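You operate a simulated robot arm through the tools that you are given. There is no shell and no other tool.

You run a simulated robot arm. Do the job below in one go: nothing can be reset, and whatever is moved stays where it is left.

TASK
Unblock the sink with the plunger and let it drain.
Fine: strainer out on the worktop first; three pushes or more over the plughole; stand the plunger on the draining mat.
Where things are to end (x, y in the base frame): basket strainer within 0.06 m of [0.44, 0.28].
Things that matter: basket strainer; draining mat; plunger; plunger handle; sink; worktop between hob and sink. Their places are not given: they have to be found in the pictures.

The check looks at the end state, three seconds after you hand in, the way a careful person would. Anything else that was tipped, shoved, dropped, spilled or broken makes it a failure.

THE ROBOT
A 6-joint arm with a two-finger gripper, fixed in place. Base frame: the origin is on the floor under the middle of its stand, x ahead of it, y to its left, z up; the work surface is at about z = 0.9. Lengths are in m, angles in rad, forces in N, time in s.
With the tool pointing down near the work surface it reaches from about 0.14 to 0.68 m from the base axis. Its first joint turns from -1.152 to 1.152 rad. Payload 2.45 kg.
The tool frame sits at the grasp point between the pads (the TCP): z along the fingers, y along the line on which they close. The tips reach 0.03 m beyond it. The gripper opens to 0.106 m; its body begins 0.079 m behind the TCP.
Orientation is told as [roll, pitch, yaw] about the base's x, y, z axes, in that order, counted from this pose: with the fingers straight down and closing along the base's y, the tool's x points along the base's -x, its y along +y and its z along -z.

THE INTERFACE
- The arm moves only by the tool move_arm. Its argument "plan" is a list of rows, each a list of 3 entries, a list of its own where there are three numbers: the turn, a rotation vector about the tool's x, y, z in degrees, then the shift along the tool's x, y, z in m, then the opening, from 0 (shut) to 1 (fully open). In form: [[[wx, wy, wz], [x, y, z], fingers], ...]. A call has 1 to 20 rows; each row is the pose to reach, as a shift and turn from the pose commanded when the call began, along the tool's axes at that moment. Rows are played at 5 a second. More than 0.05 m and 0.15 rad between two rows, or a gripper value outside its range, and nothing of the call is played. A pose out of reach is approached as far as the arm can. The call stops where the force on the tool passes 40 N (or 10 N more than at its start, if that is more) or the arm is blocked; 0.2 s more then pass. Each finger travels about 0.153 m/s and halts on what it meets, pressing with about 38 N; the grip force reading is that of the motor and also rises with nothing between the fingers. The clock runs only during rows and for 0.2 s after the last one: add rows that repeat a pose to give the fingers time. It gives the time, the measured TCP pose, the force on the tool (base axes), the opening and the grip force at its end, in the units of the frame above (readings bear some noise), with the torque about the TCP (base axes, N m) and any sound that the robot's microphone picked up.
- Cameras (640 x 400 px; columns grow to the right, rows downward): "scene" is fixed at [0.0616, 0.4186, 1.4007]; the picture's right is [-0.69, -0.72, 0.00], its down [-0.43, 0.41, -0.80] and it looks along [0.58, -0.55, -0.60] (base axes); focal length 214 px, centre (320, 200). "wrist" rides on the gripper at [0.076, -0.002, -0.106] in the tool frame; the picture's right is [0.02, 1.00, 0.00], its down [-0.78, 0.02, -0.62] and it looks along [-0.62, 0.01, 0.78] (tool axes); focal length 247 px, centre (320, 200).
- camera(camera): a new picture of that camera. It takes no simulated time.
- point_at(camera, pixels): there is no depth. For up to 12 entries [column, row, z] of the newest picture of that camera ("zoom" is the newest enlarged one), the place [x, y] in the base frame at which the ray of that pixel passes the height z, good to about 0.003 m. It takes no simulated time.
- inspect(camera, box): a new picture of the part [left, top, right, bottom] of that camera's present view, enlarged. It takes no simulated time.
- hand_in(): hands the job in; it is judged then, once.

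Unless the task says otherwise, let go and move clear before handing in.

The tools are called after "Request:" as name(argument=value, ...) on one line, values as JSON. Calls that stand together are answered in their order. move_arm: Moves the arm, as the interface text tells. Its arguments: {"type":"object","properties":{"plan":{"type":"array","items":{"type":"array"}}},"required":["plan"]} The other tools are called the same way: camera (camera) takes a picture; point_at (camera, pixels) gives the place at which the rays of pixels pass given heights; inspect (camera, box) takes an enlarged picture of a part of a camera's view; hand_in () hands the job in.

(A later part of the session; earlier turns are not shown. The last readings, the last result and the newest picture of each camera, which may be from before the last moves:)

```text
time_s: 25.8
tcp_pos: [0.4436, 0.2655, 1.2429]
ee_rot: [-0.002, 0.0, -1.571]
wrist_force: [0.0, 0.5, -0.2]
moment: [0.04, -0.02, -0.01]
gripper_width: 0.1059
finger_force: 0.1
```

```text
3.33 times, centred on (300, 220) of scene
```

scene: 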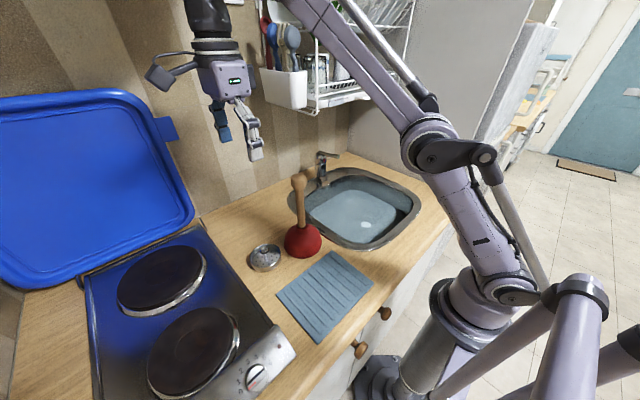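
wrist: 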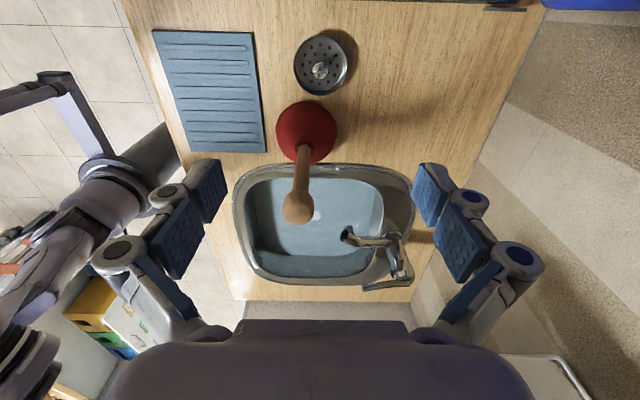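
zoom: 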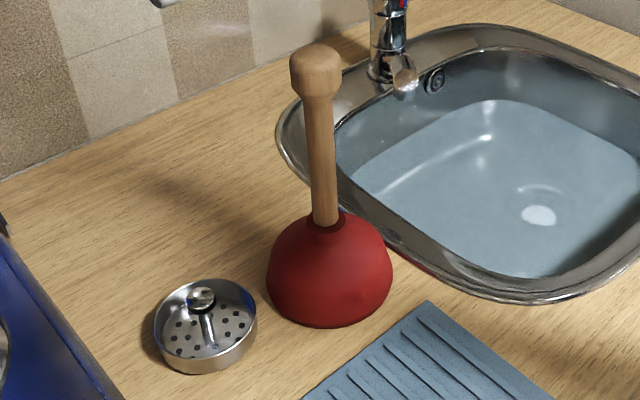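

The plunger's handle axis is near (0.4205, 0.150), its knob top at z of about 1.135 and its cup radius about 0.055. I'll move over it and lower the open fingers astride the knob, stopping before the palm reaches it.

Request:
move_arm(plan=[[[0, 0, 0], [-0.039, -0.0077, 0], 1], [[0, 0, 0], [-0.077, -0.0154, 0], 1], [[0, 0, 0], [-0.115, -0.0231, 0], 1], [[0, 0, 0], [-0.115, -0.0231, 0.03], 1], [[0, 0, 0], [-0.115, -0.0231, 0.06], 1], [[0, 0, 0], [-0.115, -0.0231, 0.09], 1], [[0, 0, 0], [-0.115, -0.0231, 0.12], 1], [[0, 0, 0], [-0.115, -0.0231, 0.12], 1]])

Request:
camera(camera="wrist")

Request:
camera(camera="scene")

```text
time_s: 27.6
tcp_pos: [0.4201, 0.148, 1.1256]
ee_rot: [0.0, 0.001, -1.571]
wrist_force: [0.2, -0.4, 0.9]
moment: [0.03, -0.01, -0.01]
gripper_width: 0.106
finger_force: 0.0
```

```text
taken
```

wrist: 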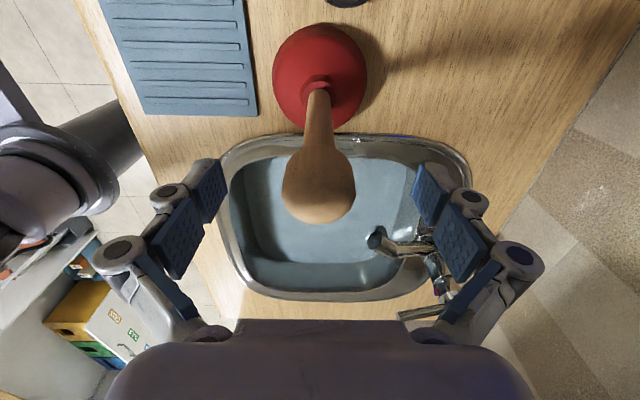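

```text
taken
```

scene: 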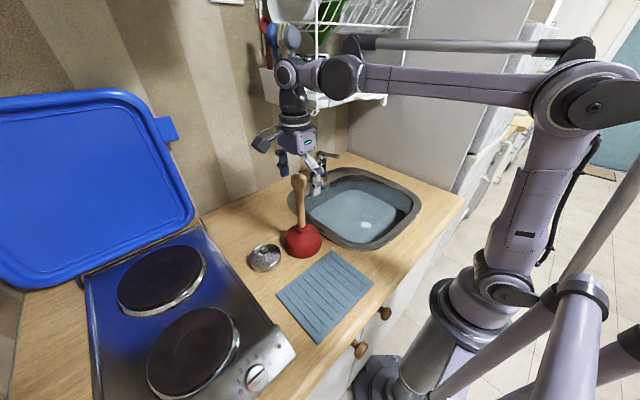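

The knob is centred between the fingers at wrist (319,195) with no contact. I'll lower another 0.05 m to TCP z of about 1.075 and close on the handle.

Request:
move_arm(plan=[[[0, 0, 0], [0.001, 0, 0.012], 1], [[0, 0, 0], [0.002, 0, 0.024], 1], [[0, 0, 0], [0.002, 0, 0.036], 1], [[0, 0, 0], [0.002, 0, 0.044], 1], [[0, 0, 0], [0.002, 0, 0.05], 1], [[0, 0, 0], [0.002, 0, 0.05], 1]])

Request:
camera(camera="wrist")

Request:
inspect(camera="scene", box=[240, 130, 360, 280])

```text
time_s: 29.0
tcp_pos: [0.4212, 0.1519, 1.0753]
ee_rot: [-0.001, 0.0, -1.571]
wrist_force: [0.0, -1.1, -0.2]
moment: [0.03, 0.01, 0.03]
gripper_width: 0.1057
finger_force: 0.0
```

```text
taken
```

wrist: 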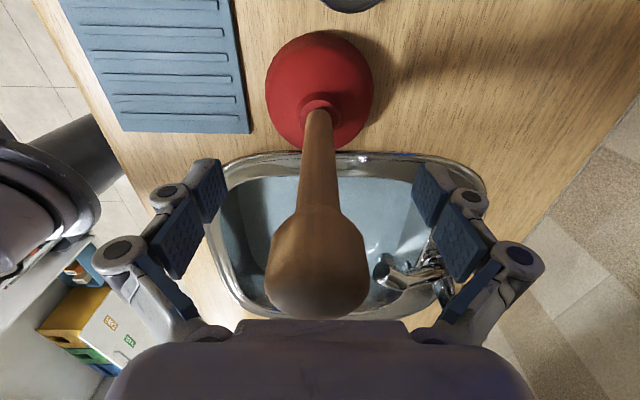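

```text
2.67 times, centred on (300, 205) of scene
```

zoom: 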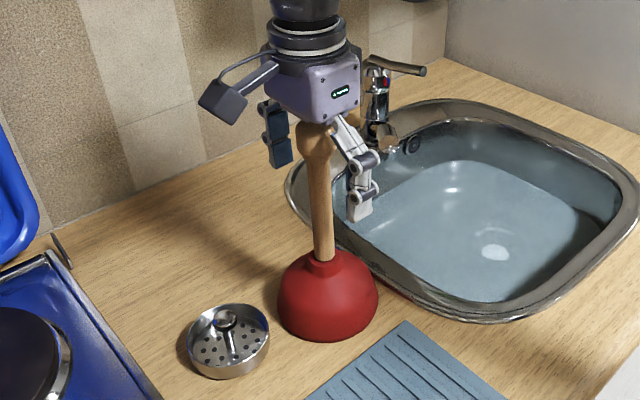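

The handle's straight part sits between the tip pads at wrist (320,190), and the knob is just under the palm with no contact. I'll close on the handle.

Request:
move_arm(plan=[[[0, 0, 0], [0, 0, 0], 0.7], [[0, 0, 0], [0, 0, 0], 0.45], [[0, 0, 0], [0, 0, 0], 0.3], [[0, 0, 0], [0, 0, 0], 0.2], [[0, 0, 0], [0, 0, 0], 0.1], [[0, 0, 0], [0, 0, 0], 0], [[0, 0, 0], [0, 0, 0], 0]])

Request:
camera(camera="wrist")

Request:
inspect(camera="scene", box=[240, 130, 360, 280])

```text
time_s: 30.6
tcp_pos: [0.4203, 0.1509, 1.0772]
ee_rot: [0.0, 0.0, -1.571]
wrist_force: [-1.3, 0.1, -0.1]
moment: [-0.03, 0.09, -0.03]
gripper_width: 0.0238
finger_force: 38.4
```

```text
taken
```

wrist: 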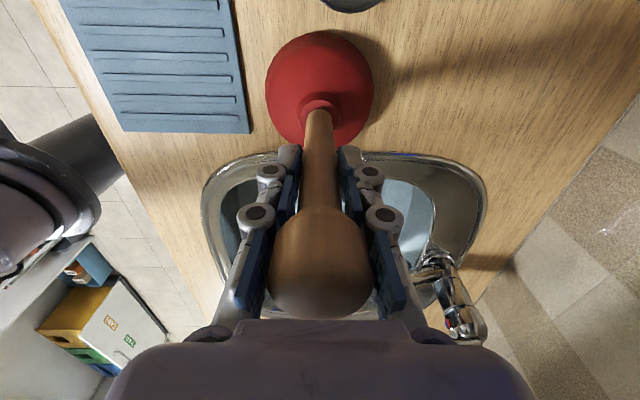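

```text
2.67 times, centred on (300, 205) of scene
```

zoom: 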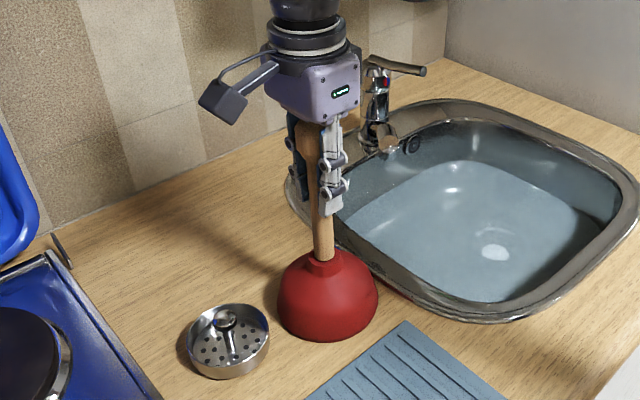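

The handle is gripped at 0.0238 m wide with 38 N, and the TCP is 0.176 m above the cup's rim. I'll lift the plunger 0.17 m straight up, well above the faucet, and carry it over the plughole.

Request:
move_arm(plan=[[[0, 0, 0], [0, 0, -0.01], 0], [[0, 0, 0], [0, 0, -0.03], 0], [[0, 0, 0], [0, 0, -0.065], 0], [[0, 0, 0], [0, 0, -0.1], 0], [[0, 0, 0], [0, 0, -0.135], 0], [[0, 0, 0], [0, 0, -0.17], 0], [[0, 0, 0], [0, 0, -0.17], 0]])

Request:
camera(camera="scene")

Request:
camera(camera="wrist")

```text
time_s: 32.2
tcp_pos: [0.4233, 0.1503, 1.2472]
ee_rot: [0.0, 0.0, -1.57]
wrist_force: [-0.2, 0.6, -3.1]
moment: [0.01, 0.02, -0.01]
gripper_width: 0.0235
finger_force: 37.9
```

```text
taken
```

scene: 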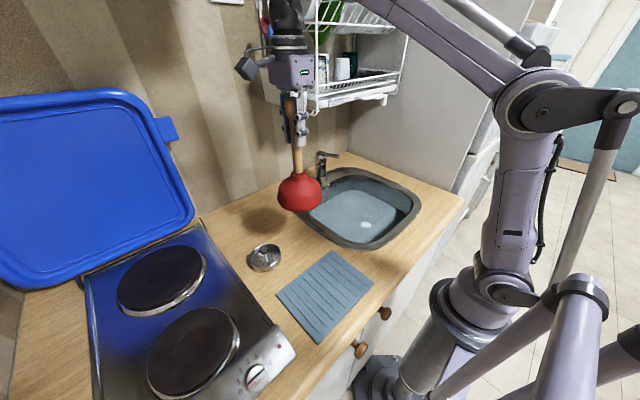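

```text
taken
```

wrist: 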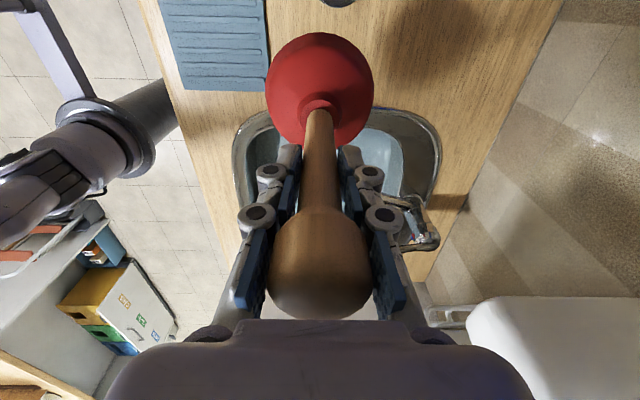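

The plunger is held straight, but the white utensil holder and rack, seen at wrist (550,340), come to about x 0.545 at z of about 1.25. I'll come back to x 0.35 and lower, cross to y -0.226 there, and keep clear of both rack and faucet.

Request:
move_arm(plan=[[[0, 0, 0], [0, -0.024, 0.032], 0], [[0, 0, 0], [0, -0.048, 0.064], 0], [[0, 0, 0], [0, -0.072, 0.096], 0], [[0, 0, 0], [-0.0418, -0.072, 0.096], 0], [[0, 0, 0], [-0.0836, -0.072, 0.096], 0], [[0, 0, 0], [-0.1253, -0.072, 0.096], 0], [[0, 0, 0], [-0.1671, -0.072, 0.096], 0], [[0, 0, 0], [-0.2089, -0.072, 0.096], 0], [[0, 0, 0], [-0.2507, -0.072, 0.096], 0], [[0, 0, 0], [-0.2924, -0.072, 0.096], 0], [[0, 0, 0], [-0.3342, -0.072, 0.096], 0], [[0, 0, 0], [-0.376, -0.072, 0.096], 0], [[0, 0, 0], [-0.376, -0.072, 0.12], 0], [[0, 0, 0], [-0.376, -0.072, 0.146], 0], [[0, 0, 0], [-0.376, -0.072, 0.146], 0]])

Request:
camera(camera="scene")

Request:
camera(camera="wrist")

```text
time_s: 35.4
tcp_pos: [0.3513, -0.2249, 1.0985]
ee_rot: [0.0, 0.001, -1.571]
wrist_force: [-0.3, -0.4, -1.7]
moment: [-0.06, 0.0, -0.02]
gripper_width: 0.023
finger_force: 37.9
```

```text
taken
```

scene: 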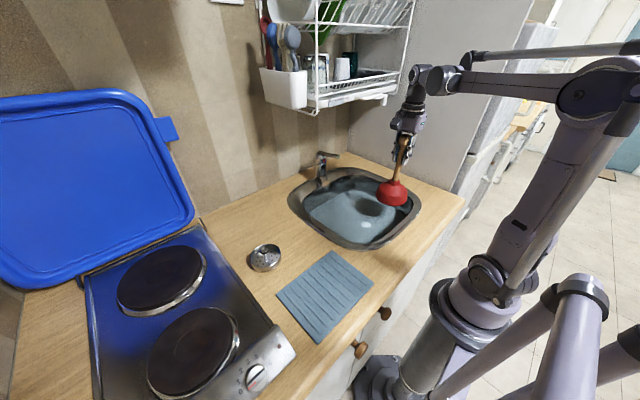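

```text
taken
```

wrist: 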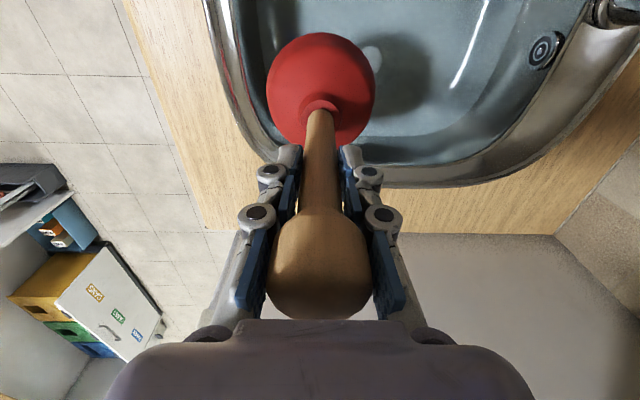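

The plunger is over the sink at wrist (320,90), and the plughole shows at (372,60). I'll shift to x 0.434 directly above the plughole and check.

Request:
move_arm(plan=[[[0, 0, 0], [-0.0005, 0.028, 0], 0], [[0, 0, 0], [-0.001, 0.056, 0], 0], [[0, 0, 0], [-0.001, 0.0835, 0], 0], [[0, 0, 0], [-0.001, 0.0835, 0], 0]])

Request:
camera(camera="scene")

Request:
camera(camera="wrist")

Request:
inspect(camera="scene", box=[300, 60, 460, 260])

```text
time_s: 36.4
tcp_pos: [0.4336, -0.2253, 1.0985]
ee_rot: [0.001, 0.0, -1.572]
wrist_force: [0.0, -0.1, -1.7]
moment: [0.03, -0.03, -0.04]
gripper_width: 0.0228
finger_force: 38.1
```

```text
taken
```

scene: 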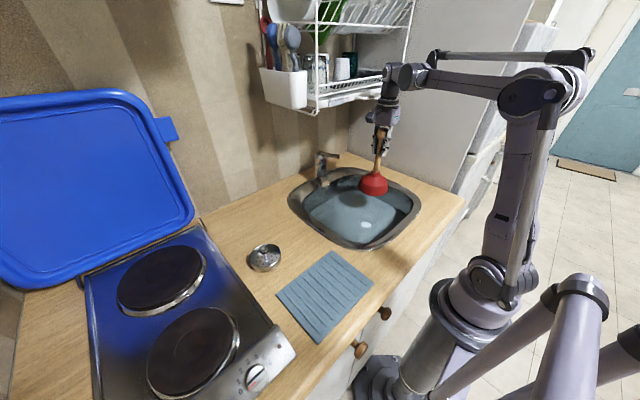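

```text
taken
```

wrist: 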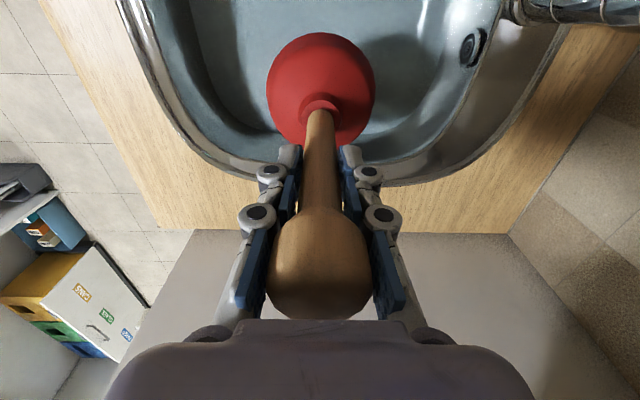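

```text
2.00 times, centred on (380, 160) of scene
```

zoom: 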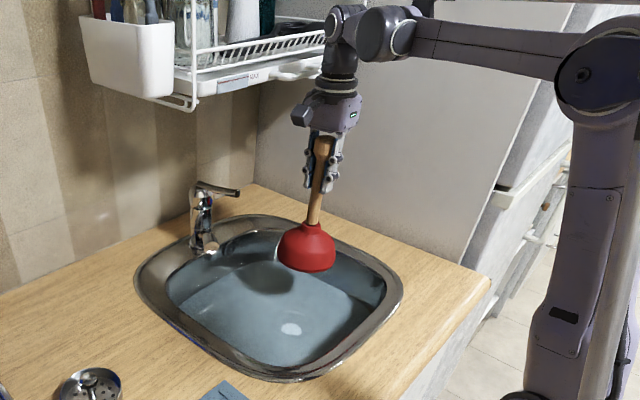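

The plunger is straight above the plughole, clear of faucet and rack. I'll descend to just above the estimated contact at TCP z 0.928.

Request:
move_arm(plan=[[[0, 0, 0], [-0.0005, 0.0005, 0.02], 0], [[0, 0, 0], [-0.0005, 0.0005, 0.04], 0], [[0, 0, 0], [-0.0005, 0.0005, 0.06], 0], [[0, 0, 0], [-0.0005, 0.0005, 0.08], 0], [[0, 0, 0], [-0.0005, 0.0005, 0.1], 0], [[0, 0, 0], [-0.0005, 0.0005, 0.12], 0], [[0, 0, 0], [-0.0005, 0.0005, 0.135], 0], [[0, 0, 0], [-0.0005, 0.0005, 0.145], 0], [[0, 0, 0], [-0.0005, 0.0005, 0.145], 0]])

Request:
inspect(camera="scene", box=[300, 100, 440, 250])

Request:
camera(camera="wrist")

```text
time_s: 38.4
tcp_pos: [0.4335, -0.228, 0.9536]
ee_rot: [-0.002, -0.001, -1.572]
wrist_force: [0.2, 0.6, -2.6]
moment: [0.01, 0.03, 0.0]
gripper_width: 0.0226
finger_force: 38.4
```

```text
2.67 times, centred on (370, 175) of scene
```

zoom: 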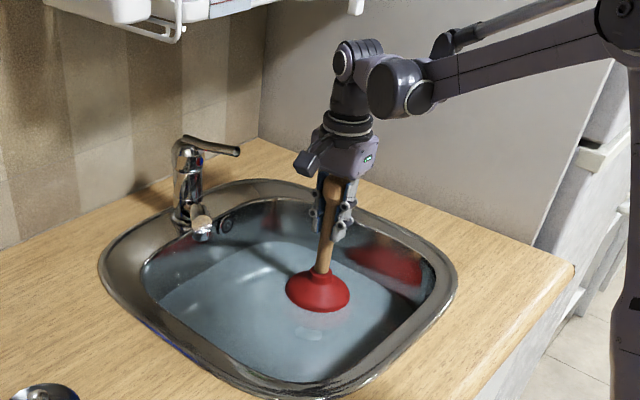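

```text
taken
```

wrist: 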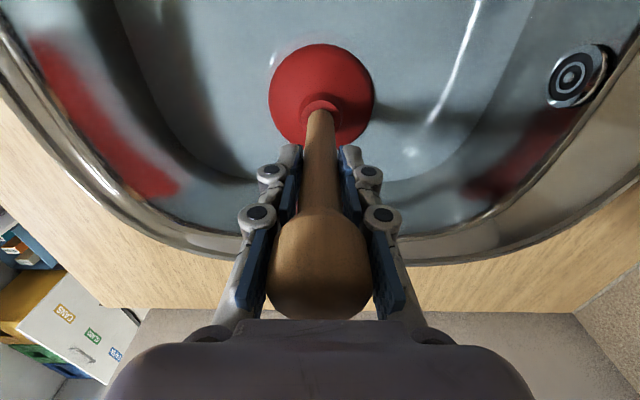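

The cup is part-submerged at scene zoom (318,290), still without contact. I'll creep down to find the sink floor; the call halts itself at 40 N.

Request:
move_arm(plan=[[[0, 0, 0], [0, 0, 0.005], 0], [[0, 0, 0], [0, 0, 0.01], 0], [[0, 0, 0], [0, 0, 0.014], 0], [[0, 0, 0], [0, 0, 0.018], 0], [[0, 0, 0], [0, 0, 0.021], 0], [[0, 0, 0], [0, 0, 0.024], 0], [[0, 0, 0], [0, 0, 0.024], 0]])

```text
time_s: 40.0
tcp_pos: [0.4327, -0.227, 0.9306]
ee_rot: [-0.001, -0.001, -1.572]
wrist_force: [0.2, -0.2, -2.7]
moment: [0.05, 0.02, 0.01]
gripper_width: 0.022
finger_force: 37.7
```

There's no contact at 0.931, and the plunger hasn't slipped (neck still at wrist row about 103). I'll creep further.

Request:
move_arm(plan=[[[0, 0, 0], [0, 0, 0.003], 0], [[0, 0, 0], [0, 0, 0.006], 0], [[0, 0, 0], [0, 0, 0.009], 0], [[0, 0, 0], [0, 0, 0.012], 0], [[0, 0, 0], [0, 0, 0.012], 0]])

Request:
camera(camera="wrist")

```text
time_s: 41.2
tcp_pos: [0.433, -0.227, 0.9184]
ee_rot: [0.0, 0.0, -1.572]
wrist_force: [1.2, -1.2, 3.1]
moment: [-0.11, 0.1, 0.02]
gripper_width: 0.0222
finger_force: 38.1
```

```text
taken
```

wrist: 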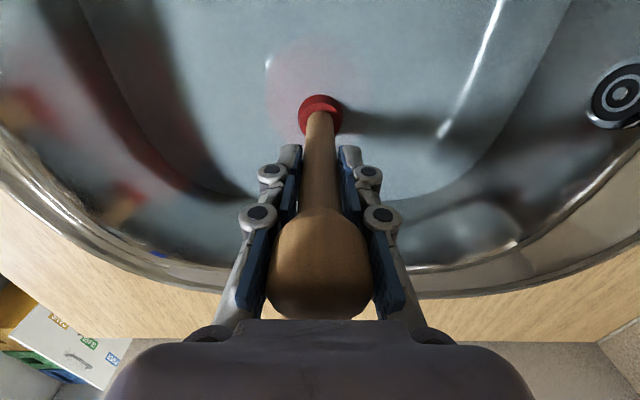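

Contact begins at TCP z 0.918: the force went from -2.7 to +3.1 N, and the cup is on the floor over the plughole. I'll press a little further to learn the stiffness.

Request:
move_arm(plan=[[[0, 0, 0], [0, 0, 0.002], 0], [[0, 0, 0], [0, 0, 0.004], 0], [[0, 0, 0], [0, 0, 0.006], 0], [[0, 0, 0], [0, 0, 0.006], 0]])

```text
time_s: 42.2
tcp_pos: [0.4325, -0.2276, 0.9128]
ee_rot: [0.001, -0.001, -1.571]
wrist_force: [3.0, -2.7, 6.2]
moment: [-0.23, -0.13, 0.09]
gripper_width: 0.0221
finger_force: 37.9
```

The cup is springy, about 0.5 N per mm. I'll carry on the push by another 16 mm and watch the force.

Request:
move_arm(plan=[[[0, 0, 0], [0, 0, 0.004], 0], [[0, 0, 0], [0, 0, 0.008], 0], [[0, 0, 0], [0, 0, 0.012], 0], [[0, 0, 0], [0, 0, 0.016], 0], [[0, 0, 0], [0, 0, 0.016], 0]])

Request:
camera(camera="wrist")

Request:
inspect(camera="scene", box=[300, 100, 440, 250])

```text
time_s: 43.4
tcp_pos: [0.4342, -0.2266, 0.8982]
ee_rot: [0.002, 0.001, -1.572]
wrist_force: [10.3, -4.0, 38.2]
moment: [-0.15, 0.25, -0.02]
gripper_width: 0.0205
finger_force: 37.8
heard: click
```

```text
taken
```

wrist: 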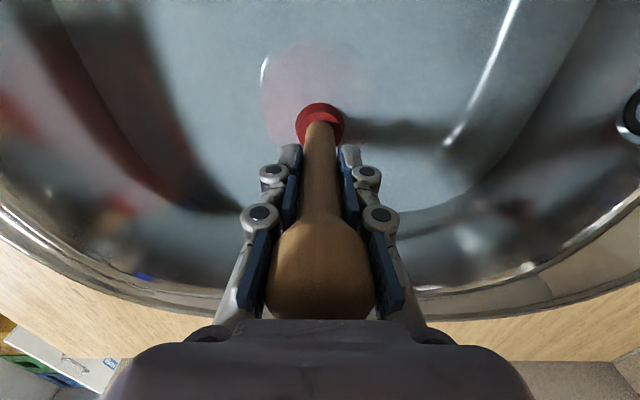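

```text
2.67 times, centred on (370, 175) of scene
```

zoom: 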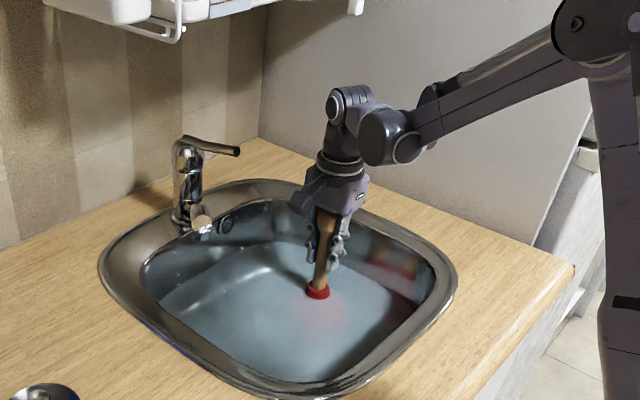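

The push reached 38 N with a click, which counts as one good press. I'll raise about 0.03 m to release the cup, then check.

Request:
move_arm(plan=[[[0, 0, 0], [0, 0, -0.008], 0], [[0, 0, 0], [0, 0, -0.016], 0], [[0, 0, 0], [0, 0, -0.024], 0], [[0, 0, 0], [0, 0, -0.03], 0], [[0, 0, 0], [0, 0, -0.03], 0]])

Request:
camera(camera="wrist")

```text
time_s: 44.6
tcp_pos: [0.4331, -0.2253, 0.9261]
ee_rot: [0.0, 0.0, -1.572]
wrist_force: [0.1, -1.0, -2.8]
moment: [-0.02, -0.02, -0.01]
gripper_width: 0.0206
finger_force: 38.2
```

```text
taken
```

wrist: 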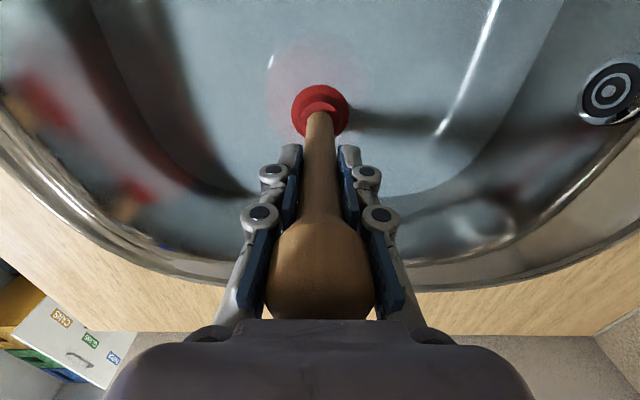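

The plunger hangs free at -2.8 N and has slid up a few mm until the knob met the palm, which will now pass on the push directly. I'll do the second push.

Request:
move_arm(plan=[[[0, 0, 0], [0, 0, 0.008], 0], [[0, 0, 0], [0, 0, 0.016], 0], [[0, 0, 0], [0, 0, 0.022], 0], [[0, 0, 0], [0, 0, 0.026], 0], [[0, 0, 0], [0, 0, 0.029], 0], [[0, 0, 0], [0, 0, 0.029], 0]])

Request:
inspect(camera="scene", box=[300, 100, 440, 250])

```text
time_s: 46.0
tcp_pos: [0.4324, -0.2269, 0.8986]
ee_rot: [0.0, 0.0, -1.57]
wrist_force: [-5.9, 0.0, 25.5]
moment: [0.09, -0.04, -0.02]
gripper_width: 0.0207
finger_force: 37.3
heard: click
```

```text
2.67 times, centred on (370, 175) of scene
```

zoom: 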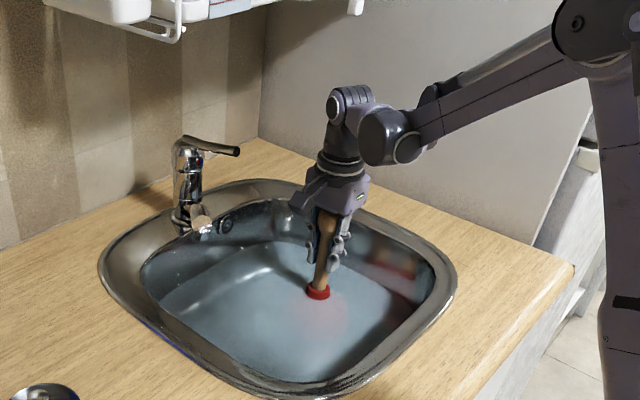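

The second push gave 25 N and again a click, so the click seems to mark each full push. I'll do two more full strokes, lifting between them.

Request:
move_arm(plan=[[[0, 0, 0], [0, 0, -0.01], 0], [[0, 0, 0], [0, 0, -0.02], 0], [[0, 0, 0], [0, 0, -0.03], 0], [[0, 0, 0], [0, 0, -0.03], 0], [[0, 0, 0], [0, 0, -0.022], 0], [[0, 0, 0], [0, 0, -0.014], 0], [[0, 0, 0], [0, 0, -0.007], 0], [[0, 0, 0], [0, 0, 0], 0], [[0, 0, 0], [0, 0, 0.001], 0], [[0, 0, 0], [0, 0, 0.001], 0]])

Request:
inspect(camera="scene", box=[300, 100, 440, 250])

```text
time_s: 48.2
tcp_pos: [0.4336, -0.2268, 0.8981]
ee_rot: [-0.001, -0.001, -1.572]
wrist_force: [-6.3, 0.3, 28.0]
moment: [0.04, -0.15, -0.01]
gripper_width: 0.0204
finger_force: 37.9
heard: click
```

```text
2.67 times, centred on (370, 175) of scene
```

zoom: 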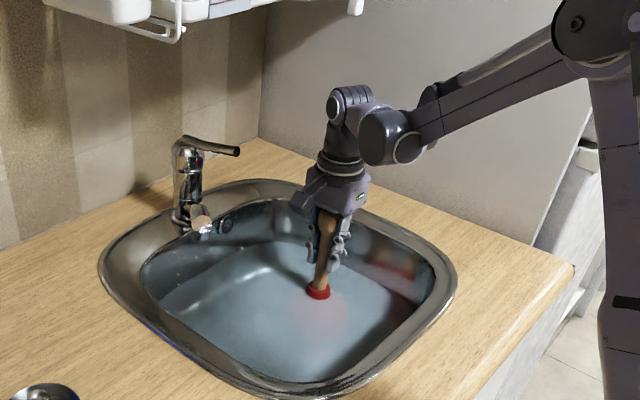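

That was the third push, at 28 N with a click. I'll do one more for good measure, then lift off to see whether the water drains.

Request:
move_arm(plan=[[[0, 0, 0], [0, 0, -0.01], 0], [[0, 0, 0], [0, 0, -0.02], 0], [[0, 0, 0], [0, 0, -0.03], 0], [[0, 0, 0], [0, 0, -0.03], 0], [[0, 0, 0], [0, 0, -0.022], 0], [[0, 0, 0], [0, 0, -0.014], 0], [[0, 0, 0], [0, 0, -0.007], 0], [[0, 0, 0], [0, 0, 0], 0], [[0, 0, 0], [0, 0, 0.001], 0], [[0, 0, 0], [0, 0, 0.001], 0], [[0, 0, 0], [0, 0, -0.01], 0], [[0, 0, 0], [0, 0, -0.02], 0], [[0, 0, 0], [0, 0, -0.03], 0], [[0, 0, 0], [0, 0, -0.03], 0]])

Request:
inspect(camera="scene", box=[300, 100, 440, 250])

Request:
camera(camera="wrist")

```text
time_s: 50.1
tcp_pos: [0.4316, -0.2253, 0.8982]
ee_rot: [0.0, 0.001, -1.57]
wrist_force: [-2.1, 1.7, 18.4]
moment: [-0.18, 0.28, -0.05]
gripper_width: 0.0207
finger_force: 38.0
heard: click
stopped in row 9: the force on the tool passed its limit at 41 N (the readings are from after the stop); the commanded pose is now the measured one
```

```text
2.67 times, centred on (370, 175) of scene
```

zoom: 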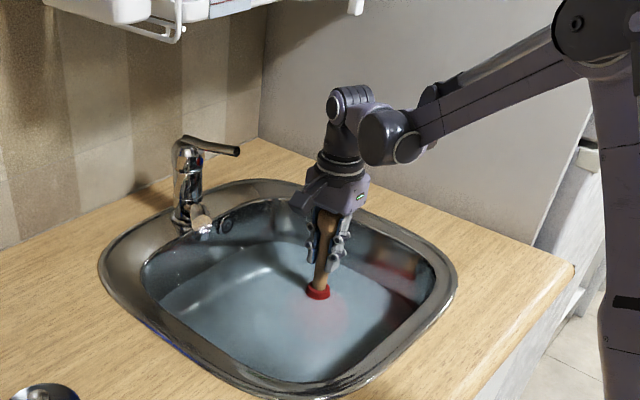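

```text
taken
```

wrist: 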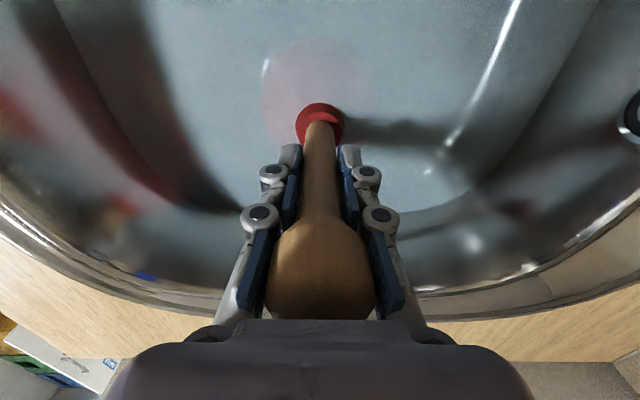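

The fourth push hit 41 N with a click, and the arm stopped as it should. I'll lift the cup off the plughole now and wait to see whether the water goes down.

Request:
move_arm(plan=[[[0, 0, 0], [0, 0, -0.01], 0], [[0, 0, 0], [0, 0, -0.02], 0], [[0, 0, 0], [0, 0, -0.03], 0], [[0, 0, 0], [0, 0, -0.045], 0], [[0, 0, 0], [0, 0, -0.06], 0], [[0, 0, 0], [0, 0, -0.08], 0], [[0, 0, 0], [0, 0, -0.1], 0], [[0, 0, 0], [0, 0, -0.1], 0], [[0, 0, 0], [0, 0, -0.1], 0], [[0, 0, 0], [0, 0, -0.1], 0], [[0, 0, 0], [0, 0, -0.1], 0], [[0, 0, 0], [0, 0, -0.1], 0], [[0, 0, 0], [0, 0, -0.1], 0], [[0, 0, 0], [0, 0, -0.1], 0], [[0, 0, 0], [0, 0, -0.1], 0], [[0, 0, 0], [0, 0, -0.1], 0]])

Request:
inspect(camera="scene", box=[300, 100, 440, 250])

Request:
camera(camera="wrist")

```text
time_s: 53.5
tcp_pos: [0.4313, -0.2269, 0.9977]
ee_rot: [0.002, 0.001, -1.572]
wrist_force: [-0.8, 0.0, -2.5]
moment: [0.0, 0.01, 0.02]
gripper_width: 0.0207
finger_force: 38.1
```

```text
2.67 times, centred on (370, 175) of scene
```

zoom: 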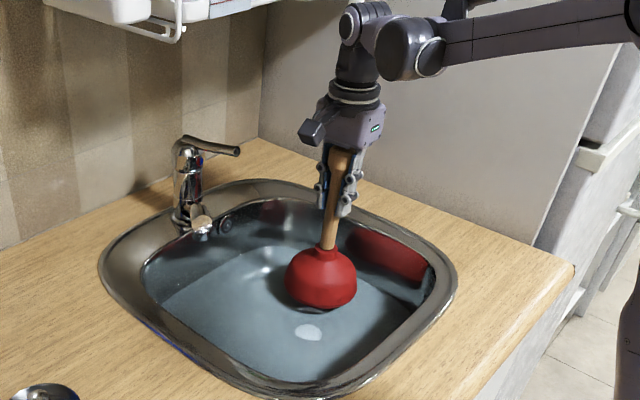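

```text
taken
```

wrist: 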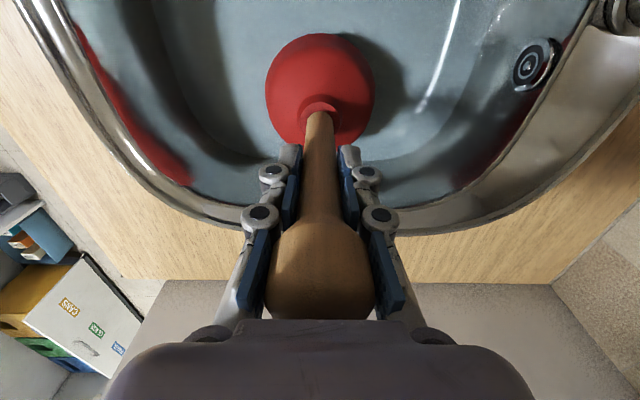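

The cup is off and the plughole shows at zoom (308,332). I can't tell yet whether the water is going down, so I'll wait 4 s and compare.

Request:
move_arm(plan=[[[0, 0, 0], [0, 0, -0.02], 0], [[0, 0, 0], [0, 0, -0.02], 0], [[0, 0, 0], [0, 0, -0.02], 0], [[0, 0, 0], [0, 0, -0.02], 0], [[0, 0, 0], [0, 0, -0.02], 0], [[0, 0, 0], [0, 0, -0.02], 0], [[0, 0, 0], [0, 0, -0.02], 0], [[0, 0, 0], [0, 0, -0.02], 0], [[0, 0, 0], [0, 0, -0.02], 0], [[0, 0, 0], [0, 0, -0.02], 0], [[0, 0, 0], [0, 0, -0.02], 0], [[0, 0, 0], [0, 0, -0.02], 0], [[0, 0, 0], [0, 0, -0.02], 0], [[0, 0, 0], [0, 0, -0.02], 0], [[0, 0, 0], [0, 0, -0.02], 0], [[0, 0, 0], [0, 0, -0.02], 0], [[0, 0, 0], [0, 0, -0.02], 0], [[0, 0, 0], [0, 0, -0.02], 0], [[0, 0, 0], [0, 0, -0.02], 0], [[0, 0, 0], [0, 0, -0.02], 0]])

Request:
inspect(camera="scene", box=[300, 100, 440, 250])

```text
time_s: 57.8
tcp_pos: [0.4348, -0.2267, 1.0184]
ee_rot: [0.003, -0.001, -1.571]
wrist_force: [-0.2, 0.0, -2.3]
moment: [-0.01, 0.02, 0.01]
gripper_width: 0.0206
finger_force: 38.1
```

```text
2.67 times, centred on (370, 175) of scene
```

zoom: 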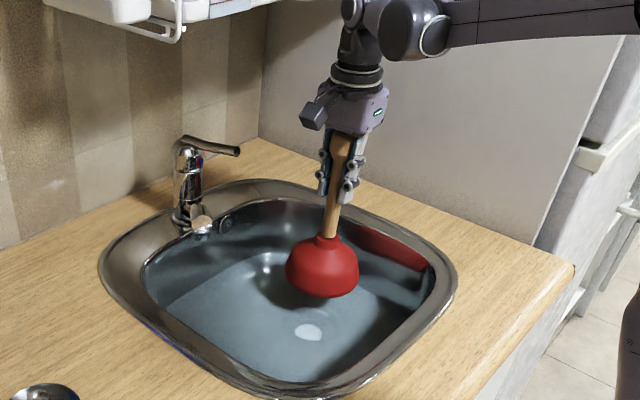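

The water's edge has drawn in (left corner from zoom (163,298) to about (168,300)), so it seems to be draining slowly. I'll carry the plunger back over the front of the sink to above the mat and check the water from there.

Request:
move_arm(plan=[[[0, 0, 0], [0, 0, -0.04], 0], [[0, 0, 0], [0, 0, -0.08], 0], [[0, 0, 0], [0, -0.042, -0.08], 0], [[0, 0, 0], [0, -0.084, -0.08], 0], [[0, 0, 0], [0, -0.084, -0.105], 0], [[0, 0, 0], [0, -0.084, -0.13], 0], [[0, 0, 0], [0.0432, -0.0926, -0.13], 0], [[0, 0, 0], [0.0864, -0.1012, -0.13], 0], [[0, 0, 0], [0.1296, -0.1098, -0.13], 0], [[0, 0, 0], [0.1728, -0.1184, -0.13], 0], [[0, 0, 0], [0.216, -0.127, -0.13], 0], [[0, 0, 0], [0.2592, -0.1356, -0.13], 0], [[0, 0, 0], [0.3024, -0.1442, -0.13], 0], [[0, 0, 0], [0.3456, -0.1528, -0.13], 0], [[0, 0, 0], [0.3888, -0.1614, -0.13], 0], [[0, 0, 0], [0.433, -0.169, -0.13], 0], [[0, 0, 0], [0.433, -0.169, -0.13], 0]])

Request:
camera(camera="scene")

Request:
camera(camera="wrist")

Request:
inspect(camera="scene", box=[270, 140, 470, 265])

```text
time_s: 61.4
tcp_pos: [0.2597, 0.2071, 1.1504]
ee_rot: [0.002, 0.001, -1.571]
wrist_force: [0.1, 0.1, -1.1]
moment: [0.0, 0.04, 0.02]
gripper_width: 0.0203
finger_force: 38.0
```

```text
taken
```

scene: 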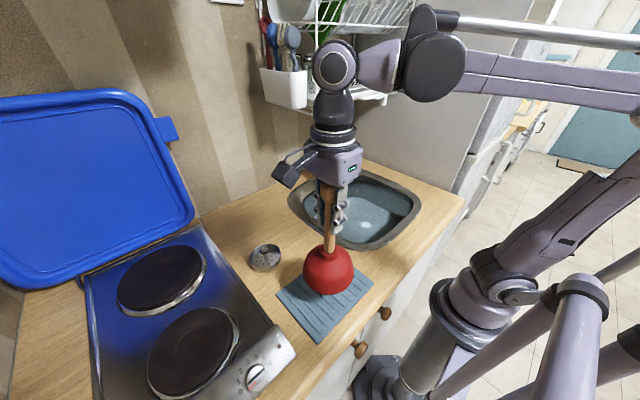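

```text
taken
```

wrist: 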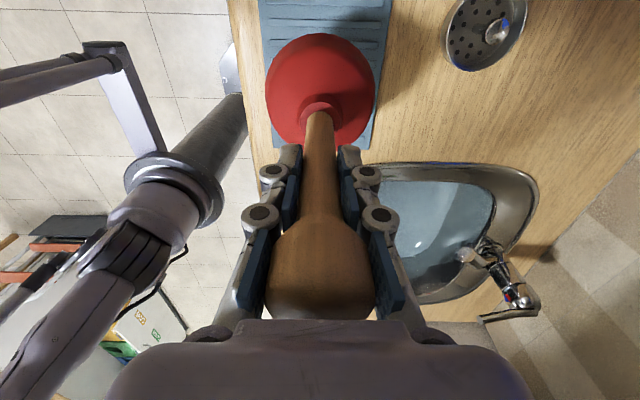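

```text
3.20 times, centred on (370, 202) of scene
```

zoom: 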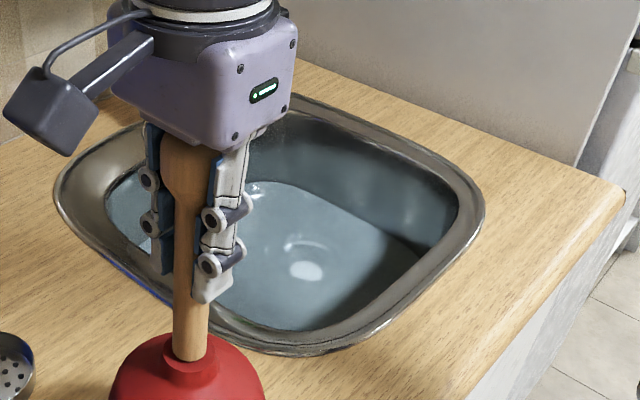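

The water's back edge has moved from zoom (275,157) to (290,183), so the sink is draining. The plunger is over the mat at scene (329,272), and I'll lower it to just above contact.

Request:
move_arm(plan=[[[0, 0, 0], [0, 0.005, 0.015], 0], [[0, 0, 0], [0, 0.005, 0.03], 0], [[0, 0, 0], [0, 0.005, 0.045], 0], [[0, 0, 0], [0, 0.005, 0.058], 0], [[0, 0, 0], [0, 0.005, 0.058], 0]])

Request:
inspect(camera="scene", box=[260, 180, 400, 350])

```text
time_s: 62.5
tcp_pos: [0.268, 0.2056, 1.0902]
ee_rot: [0.001, -0.001, -1.57]
wrist_force: [-0.4, -0.3, -3.6]
moment: [0.01, 0.0, -0.01]
gripper_width: 0.0208
finger_force: 38.4
```

```text
2.35 times, centred on (330, 265) of scene
```

zoom: 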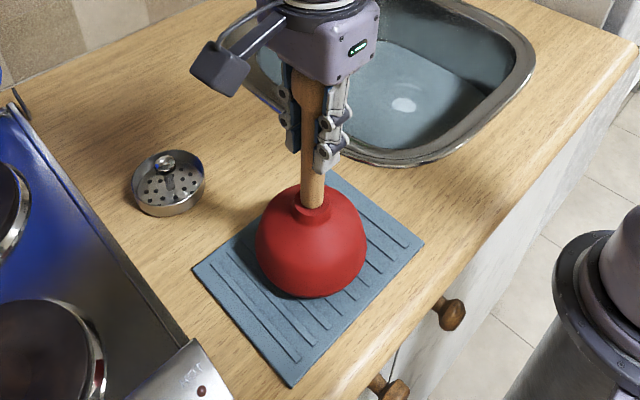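

The cup hovers just over the mat's centre with no contact yet. I'll creep down in small steps.

Request:
move_arm(plan=[[[0, 0, 0], [0, 0, 0.003], 0], [[0, 0, 0], [0, 0, 0.006], 0], [[0, 0, 0], [0, 0, 0.008], 0], [[0, 0, 0], [0, 0, 0.01], 0], [[0, 0, 0], [0, 0, 0.01], 0]])

```text
time_s: 63.8
tcp_pos: [0.268, 0.2062, 1.0791]
ee_rot: [0.002, 0.0, -1.572]
wrist_force: [0.0, 0.1, -2.8]
moment: [0.0, 0.0, -0.01]
gripper_width: 0.0208
finger_force: 38.3
```

There's still no contact at 1.079. I'll creep a little further.

Request:
move_arm(plan=[[[0, 0, 0], [0, 0, 0.002], 0], [[0, 0, 0], [0, 0, 0.004], 0], [[0, 0, 0], [0, 0, 0.004], 0]])

Request:
inspect(camera="scene", box=[270, 230, 390, 350])

```text
time_s: 64.5
tcp_pos: [0.2693, 0.2058, 1.0768]
ee_rot: [-0.001, 0.001, -1.569]
wrist_force: [0.2, -3.1, 1.1]
moment: [-0.38, 0.11, 0.05]
gripper_width: 0.0207
finger_force: 37.8
```

```text
3.33 times, centred on (330, 290) of scene
```

zoom: 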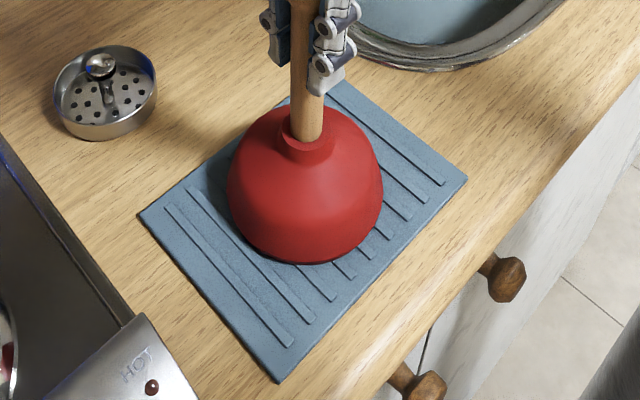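

The first touch is at one edge: the force changed by 4 N with a small torque. I'll press 2 mm more to seat the whole rim before letting go.

Request:
move_arm(plan=[[[0, 0, 0], [0, 0, 0.001], 0], [[0, 0, 0], [0, 0, 0.002], 0], [[0, 0, 0], [0, 0, 0.003], 0], [[0, 0, 0], [0, 0, 0.003], 0]])

Request:
inspect(camera="scene", box=[260, 180, 400, 350])

Request:
camera(camera="wrist")

```text
time_s: 65.5
tcp_pos: [0.2684, 0.2069, 1.0734]
ee_rot: [0.0, 0.002, -1.571]
wrist_force: [-3.4, -0.4, 2.9]
moment: [-0.08, 0.37, -0.06]
gripper_width: 0.0206
finger_force: 37.7
```

```text
2.35 times, centred on (330, 265) of scene
```

zoom: 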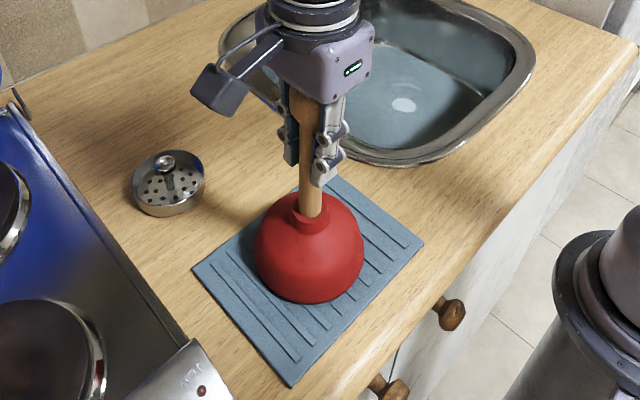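

```text
taken
```

wrist: 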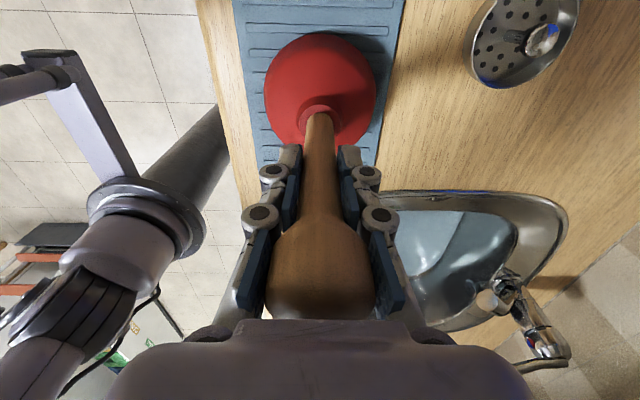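

The rim is seated with about 6 N on the mat. I'll open the fingers gradually and check that the plunger stays standing.

Request:
move_arm(plan=[[[0, 0, 0], [0, 0, 0], 0.2], [[0, 0, 0], [0, 0, 0], 0.23], [[0, 0, 0], [0, 0, 0], 0.28], [[0, 0, 0], [0, 0, 0], 0.4], [[0, 0, 0], [0, 0, 0], 0.6], [[0, 0, 0], [0, 0, 0], 0.8], [[0, 0, 0], [0, 0, 0], 1], [[0, 0, 0], [0, 0, 0], 1]])

Request:
camera(camera="wrist")

Request:
inspect(camera="scene", box=[260, 180, 400, 350])

```text
time_s: 67.3
tcp_pos: [0.2692, 0.2068, 1.0744]
ee_rot: [0.001, 0.0, -1.573]
wrist_force: [-0.2, 0.4, -1.2]
moment: [-0.02, -0.01, 0.0]
gripper_width: 0.1056
finger_force: 0.1
```

```text
taken
```

wrist: 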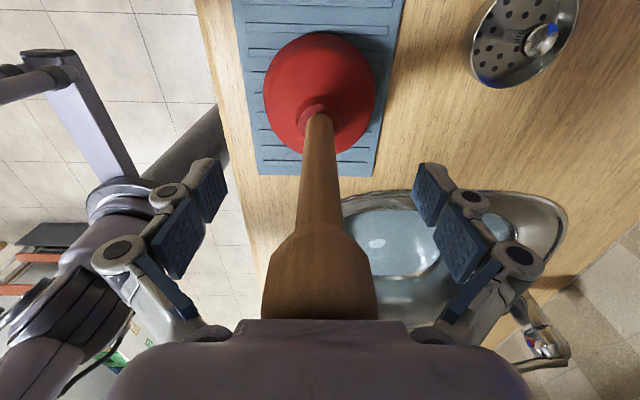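

```text
2.35 times, centred on (330, 265) of scene
```

zoom: 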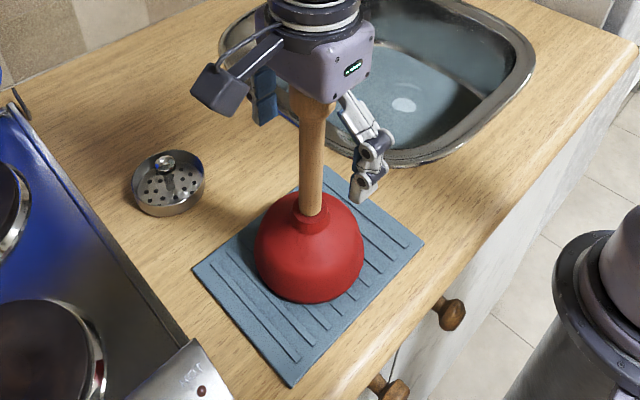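

The plunger stands by itself on the mat, with the fingers well clear of the handle and force near zero. I'll rise straight up.

Request:
move_arm(plan=[[[0, 0, 0], [0, 0, -0.008], 1], [[0, 0, 0], [0, 0, -0.02], 1], [[0, 0, 0], [0, 0, -0.04], 1], [[0, 0, 0], [0, 0, -0.065], 1], [[0, 0, 0], [0, 0, -0.09], 1], [[0, 0, 0], [0, 0, -0.125], 1], [[0, 0, 0], [0, 0, -0.16], 1], [[0, 0, 0], [0, 0, -0.2], 1], [[0, 0, 0], [0, 0, -0.24], 1], [[0, 0, 0], [0, 0, -0.24], 1]])

Request:
camera(camera="wrist")

Request:
camera(camera="scene")

Request:
inspect(camera="scene", box=[260, 140, 460, 350])

```text
time_s: 69.5
tcp_pos: [0.2699, 0.206, 1.3124]
ee_rot: [0.002, 0.001, -1.571]
wrist_force: [0.0, -0.5, -0.3]
moment: [-0.01, 0.0, 0.05]
gripper_width: 0.1061
finger_force: 0.1
```

```text
taken
```

wrist: 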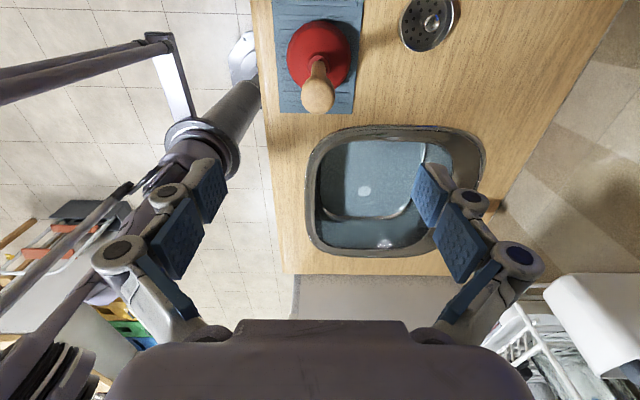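

```text
taken
```

scene: 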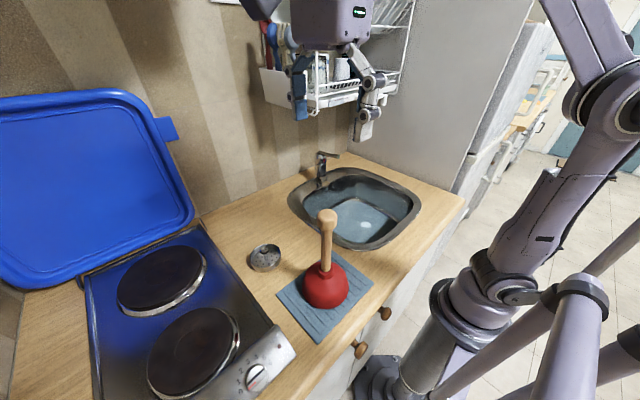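

```text
1.90 times, centred on (360, 245) of scene
```

zoom: 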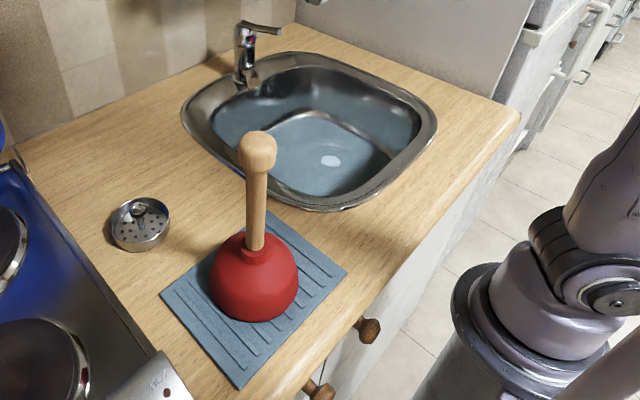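

The plunger stands on the mat at scene (326,290), the strainer at (265,258), and the water has clearly dropped further. I'll check the positions and wait for the rest to drain.

Request:
point_at(camera="scene", pixels=[[265, 262, 0.91], [326, 305, 0.905], [303, 290, 0.92], [350, 285, 0.92]])

Request:
point_at(camera="wrist", pixels=[[427, 27, 0.92], [319, 48, 0.92], [287, 48, 0.92], [350, 48, 0.92], [318, 95, 1.13], [281, 110, 0.905], [352, 112, 0.905]])

Request:
move_arm(plan=[[[0, 0, 0], [0, 0, 0], 1], [[0, 0, 0], [0, 0, 0], 1], [[0, 0, 0], [0, 0, 0], 1], [[0, 0, 0], [0, 0, 0], 1], [[0, 0, 0], [0, 0, 0], 1], [[0, 0, 0], [0, 0, 0], 1], [[0, 0, 0], [0, 0, 0], 1], [[0, 0, 0], [0, 0, 0], 1], [[0, 0, 0], [0, 0, 0], 1], [[0, 0, 0], [0, 0, 0], 1], [[0, 0, 0], [0, 0, 0], 1], [[0, 0, 0], [0, 0, 0], 1], [[0, 0, 0], [0, 0, 0], 1], [[0, 0, 0], [0, 0, 0], 1], [[0, 0, 0], [0, 0, 0], 1], [[0, 0, 0], [0, 0, 0], 1], [[0, 0, 0], [0, 0, 0], 1], [[0, 0, 0], [0, 0, 0], 1], [[0, 0, 0], [0, 0, 0], 1], [[0, 0, 0], [0, 0, 0], 1]])

Request:
inspect(camera="scene", box=[270, 140, 470, 265])

```text
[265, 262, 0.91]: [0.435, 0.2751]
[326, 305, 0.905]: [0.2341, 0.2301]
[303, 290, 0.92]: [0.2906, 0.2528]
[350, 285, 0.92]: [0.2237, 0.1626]
```

```text
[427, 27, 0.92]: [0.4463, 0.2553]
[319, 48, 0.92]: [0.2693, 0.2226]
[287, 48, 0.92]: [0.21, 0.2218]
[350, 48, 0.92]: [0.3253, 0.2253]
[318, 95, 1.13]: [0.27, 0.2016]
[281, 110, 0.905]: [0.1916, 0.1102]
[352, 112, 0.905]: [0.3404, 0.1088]
```

```text
time_s: 73.8
tcp_pos: [0.2718, 0.2068, 1.3123]
ee_rot: [0.002, 0.0, -1.572]
wrist_force: [-0.5, -0.8, 0.8]
moment: [0.0, -0.03, 0.02]
gripper_width: 0.1062
finger_force: 0.0
```

```text
3.20 times, centred on (370, 202) of scene
```

zoom: 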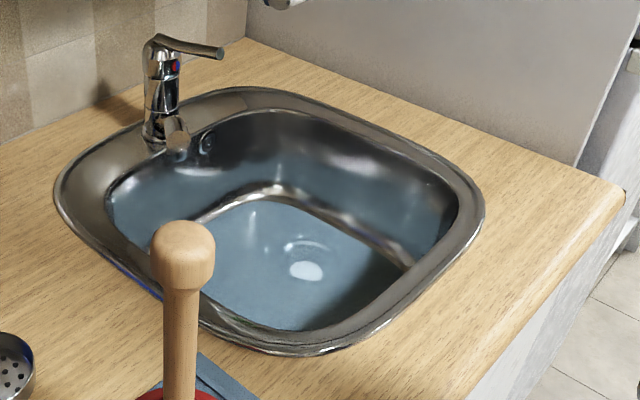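

The water is now only over the sink floor (edge at zoom (270,200)), so it's still going down. I'll wait longer.

Request:
move_arm(plan=[[[0, 0, 0], [0, 0, 0], 1], [[0, 0, 0], [0, 0, 0], 1], [[0, 0, 0], [0, 0, 0], 1], [[0, 0, 0], [0, 0, 0], 1], [[0, 0, 0], [0, 0, 0], 1], [[0, 0, 0], [0, 0, 0], 1], [[0, 0, 0], [0, 0, 0], 1], [[0, 0, 0], [0, 0, 0], 1], [[0, 0, 0], [0, 0, 0], 1], [[0, 0, 0], [0, 0, 0], 1], [[0, 0, 0], [0, 0, 0], 1], [[0, 0, 0], [0, 0, 0], 1], [[0, 0, 0], [0, 0, 0], 1], [[0, 0, 0], [0, 0, 0], 1], [[0, 0, 0], [0, 0, 0], 1], [[0, 0, 0], [0, 0, 0], 1], [[0, 0, 0], [0, 0, 0], 1], [[0, 0, 0], [0, 0, 0], 1], [[0, 0, 0], [0, 0, 0], 1], [[0, 0, 0], [0, 0, 0], 1]])

Request:
inspect(camera="scene", box=[270, 140, 470, 265])

```text
time_s: 78.0
tcp_pos: [0.271, 0.2069, 1.3114]
ee_rot: [0.001, -0.001, -1.571]
wrist_force: [-0.6, 0.5, -0.5]
moment: [-0.01, -0.03, 0.0]
gripper_width: 0.1061
finger_force: 0.1
```

```text
3.20 times, centred on (370, 202) of scene
```

zoom: 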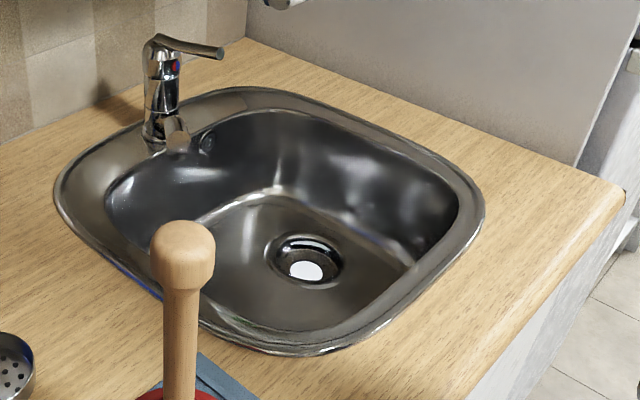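

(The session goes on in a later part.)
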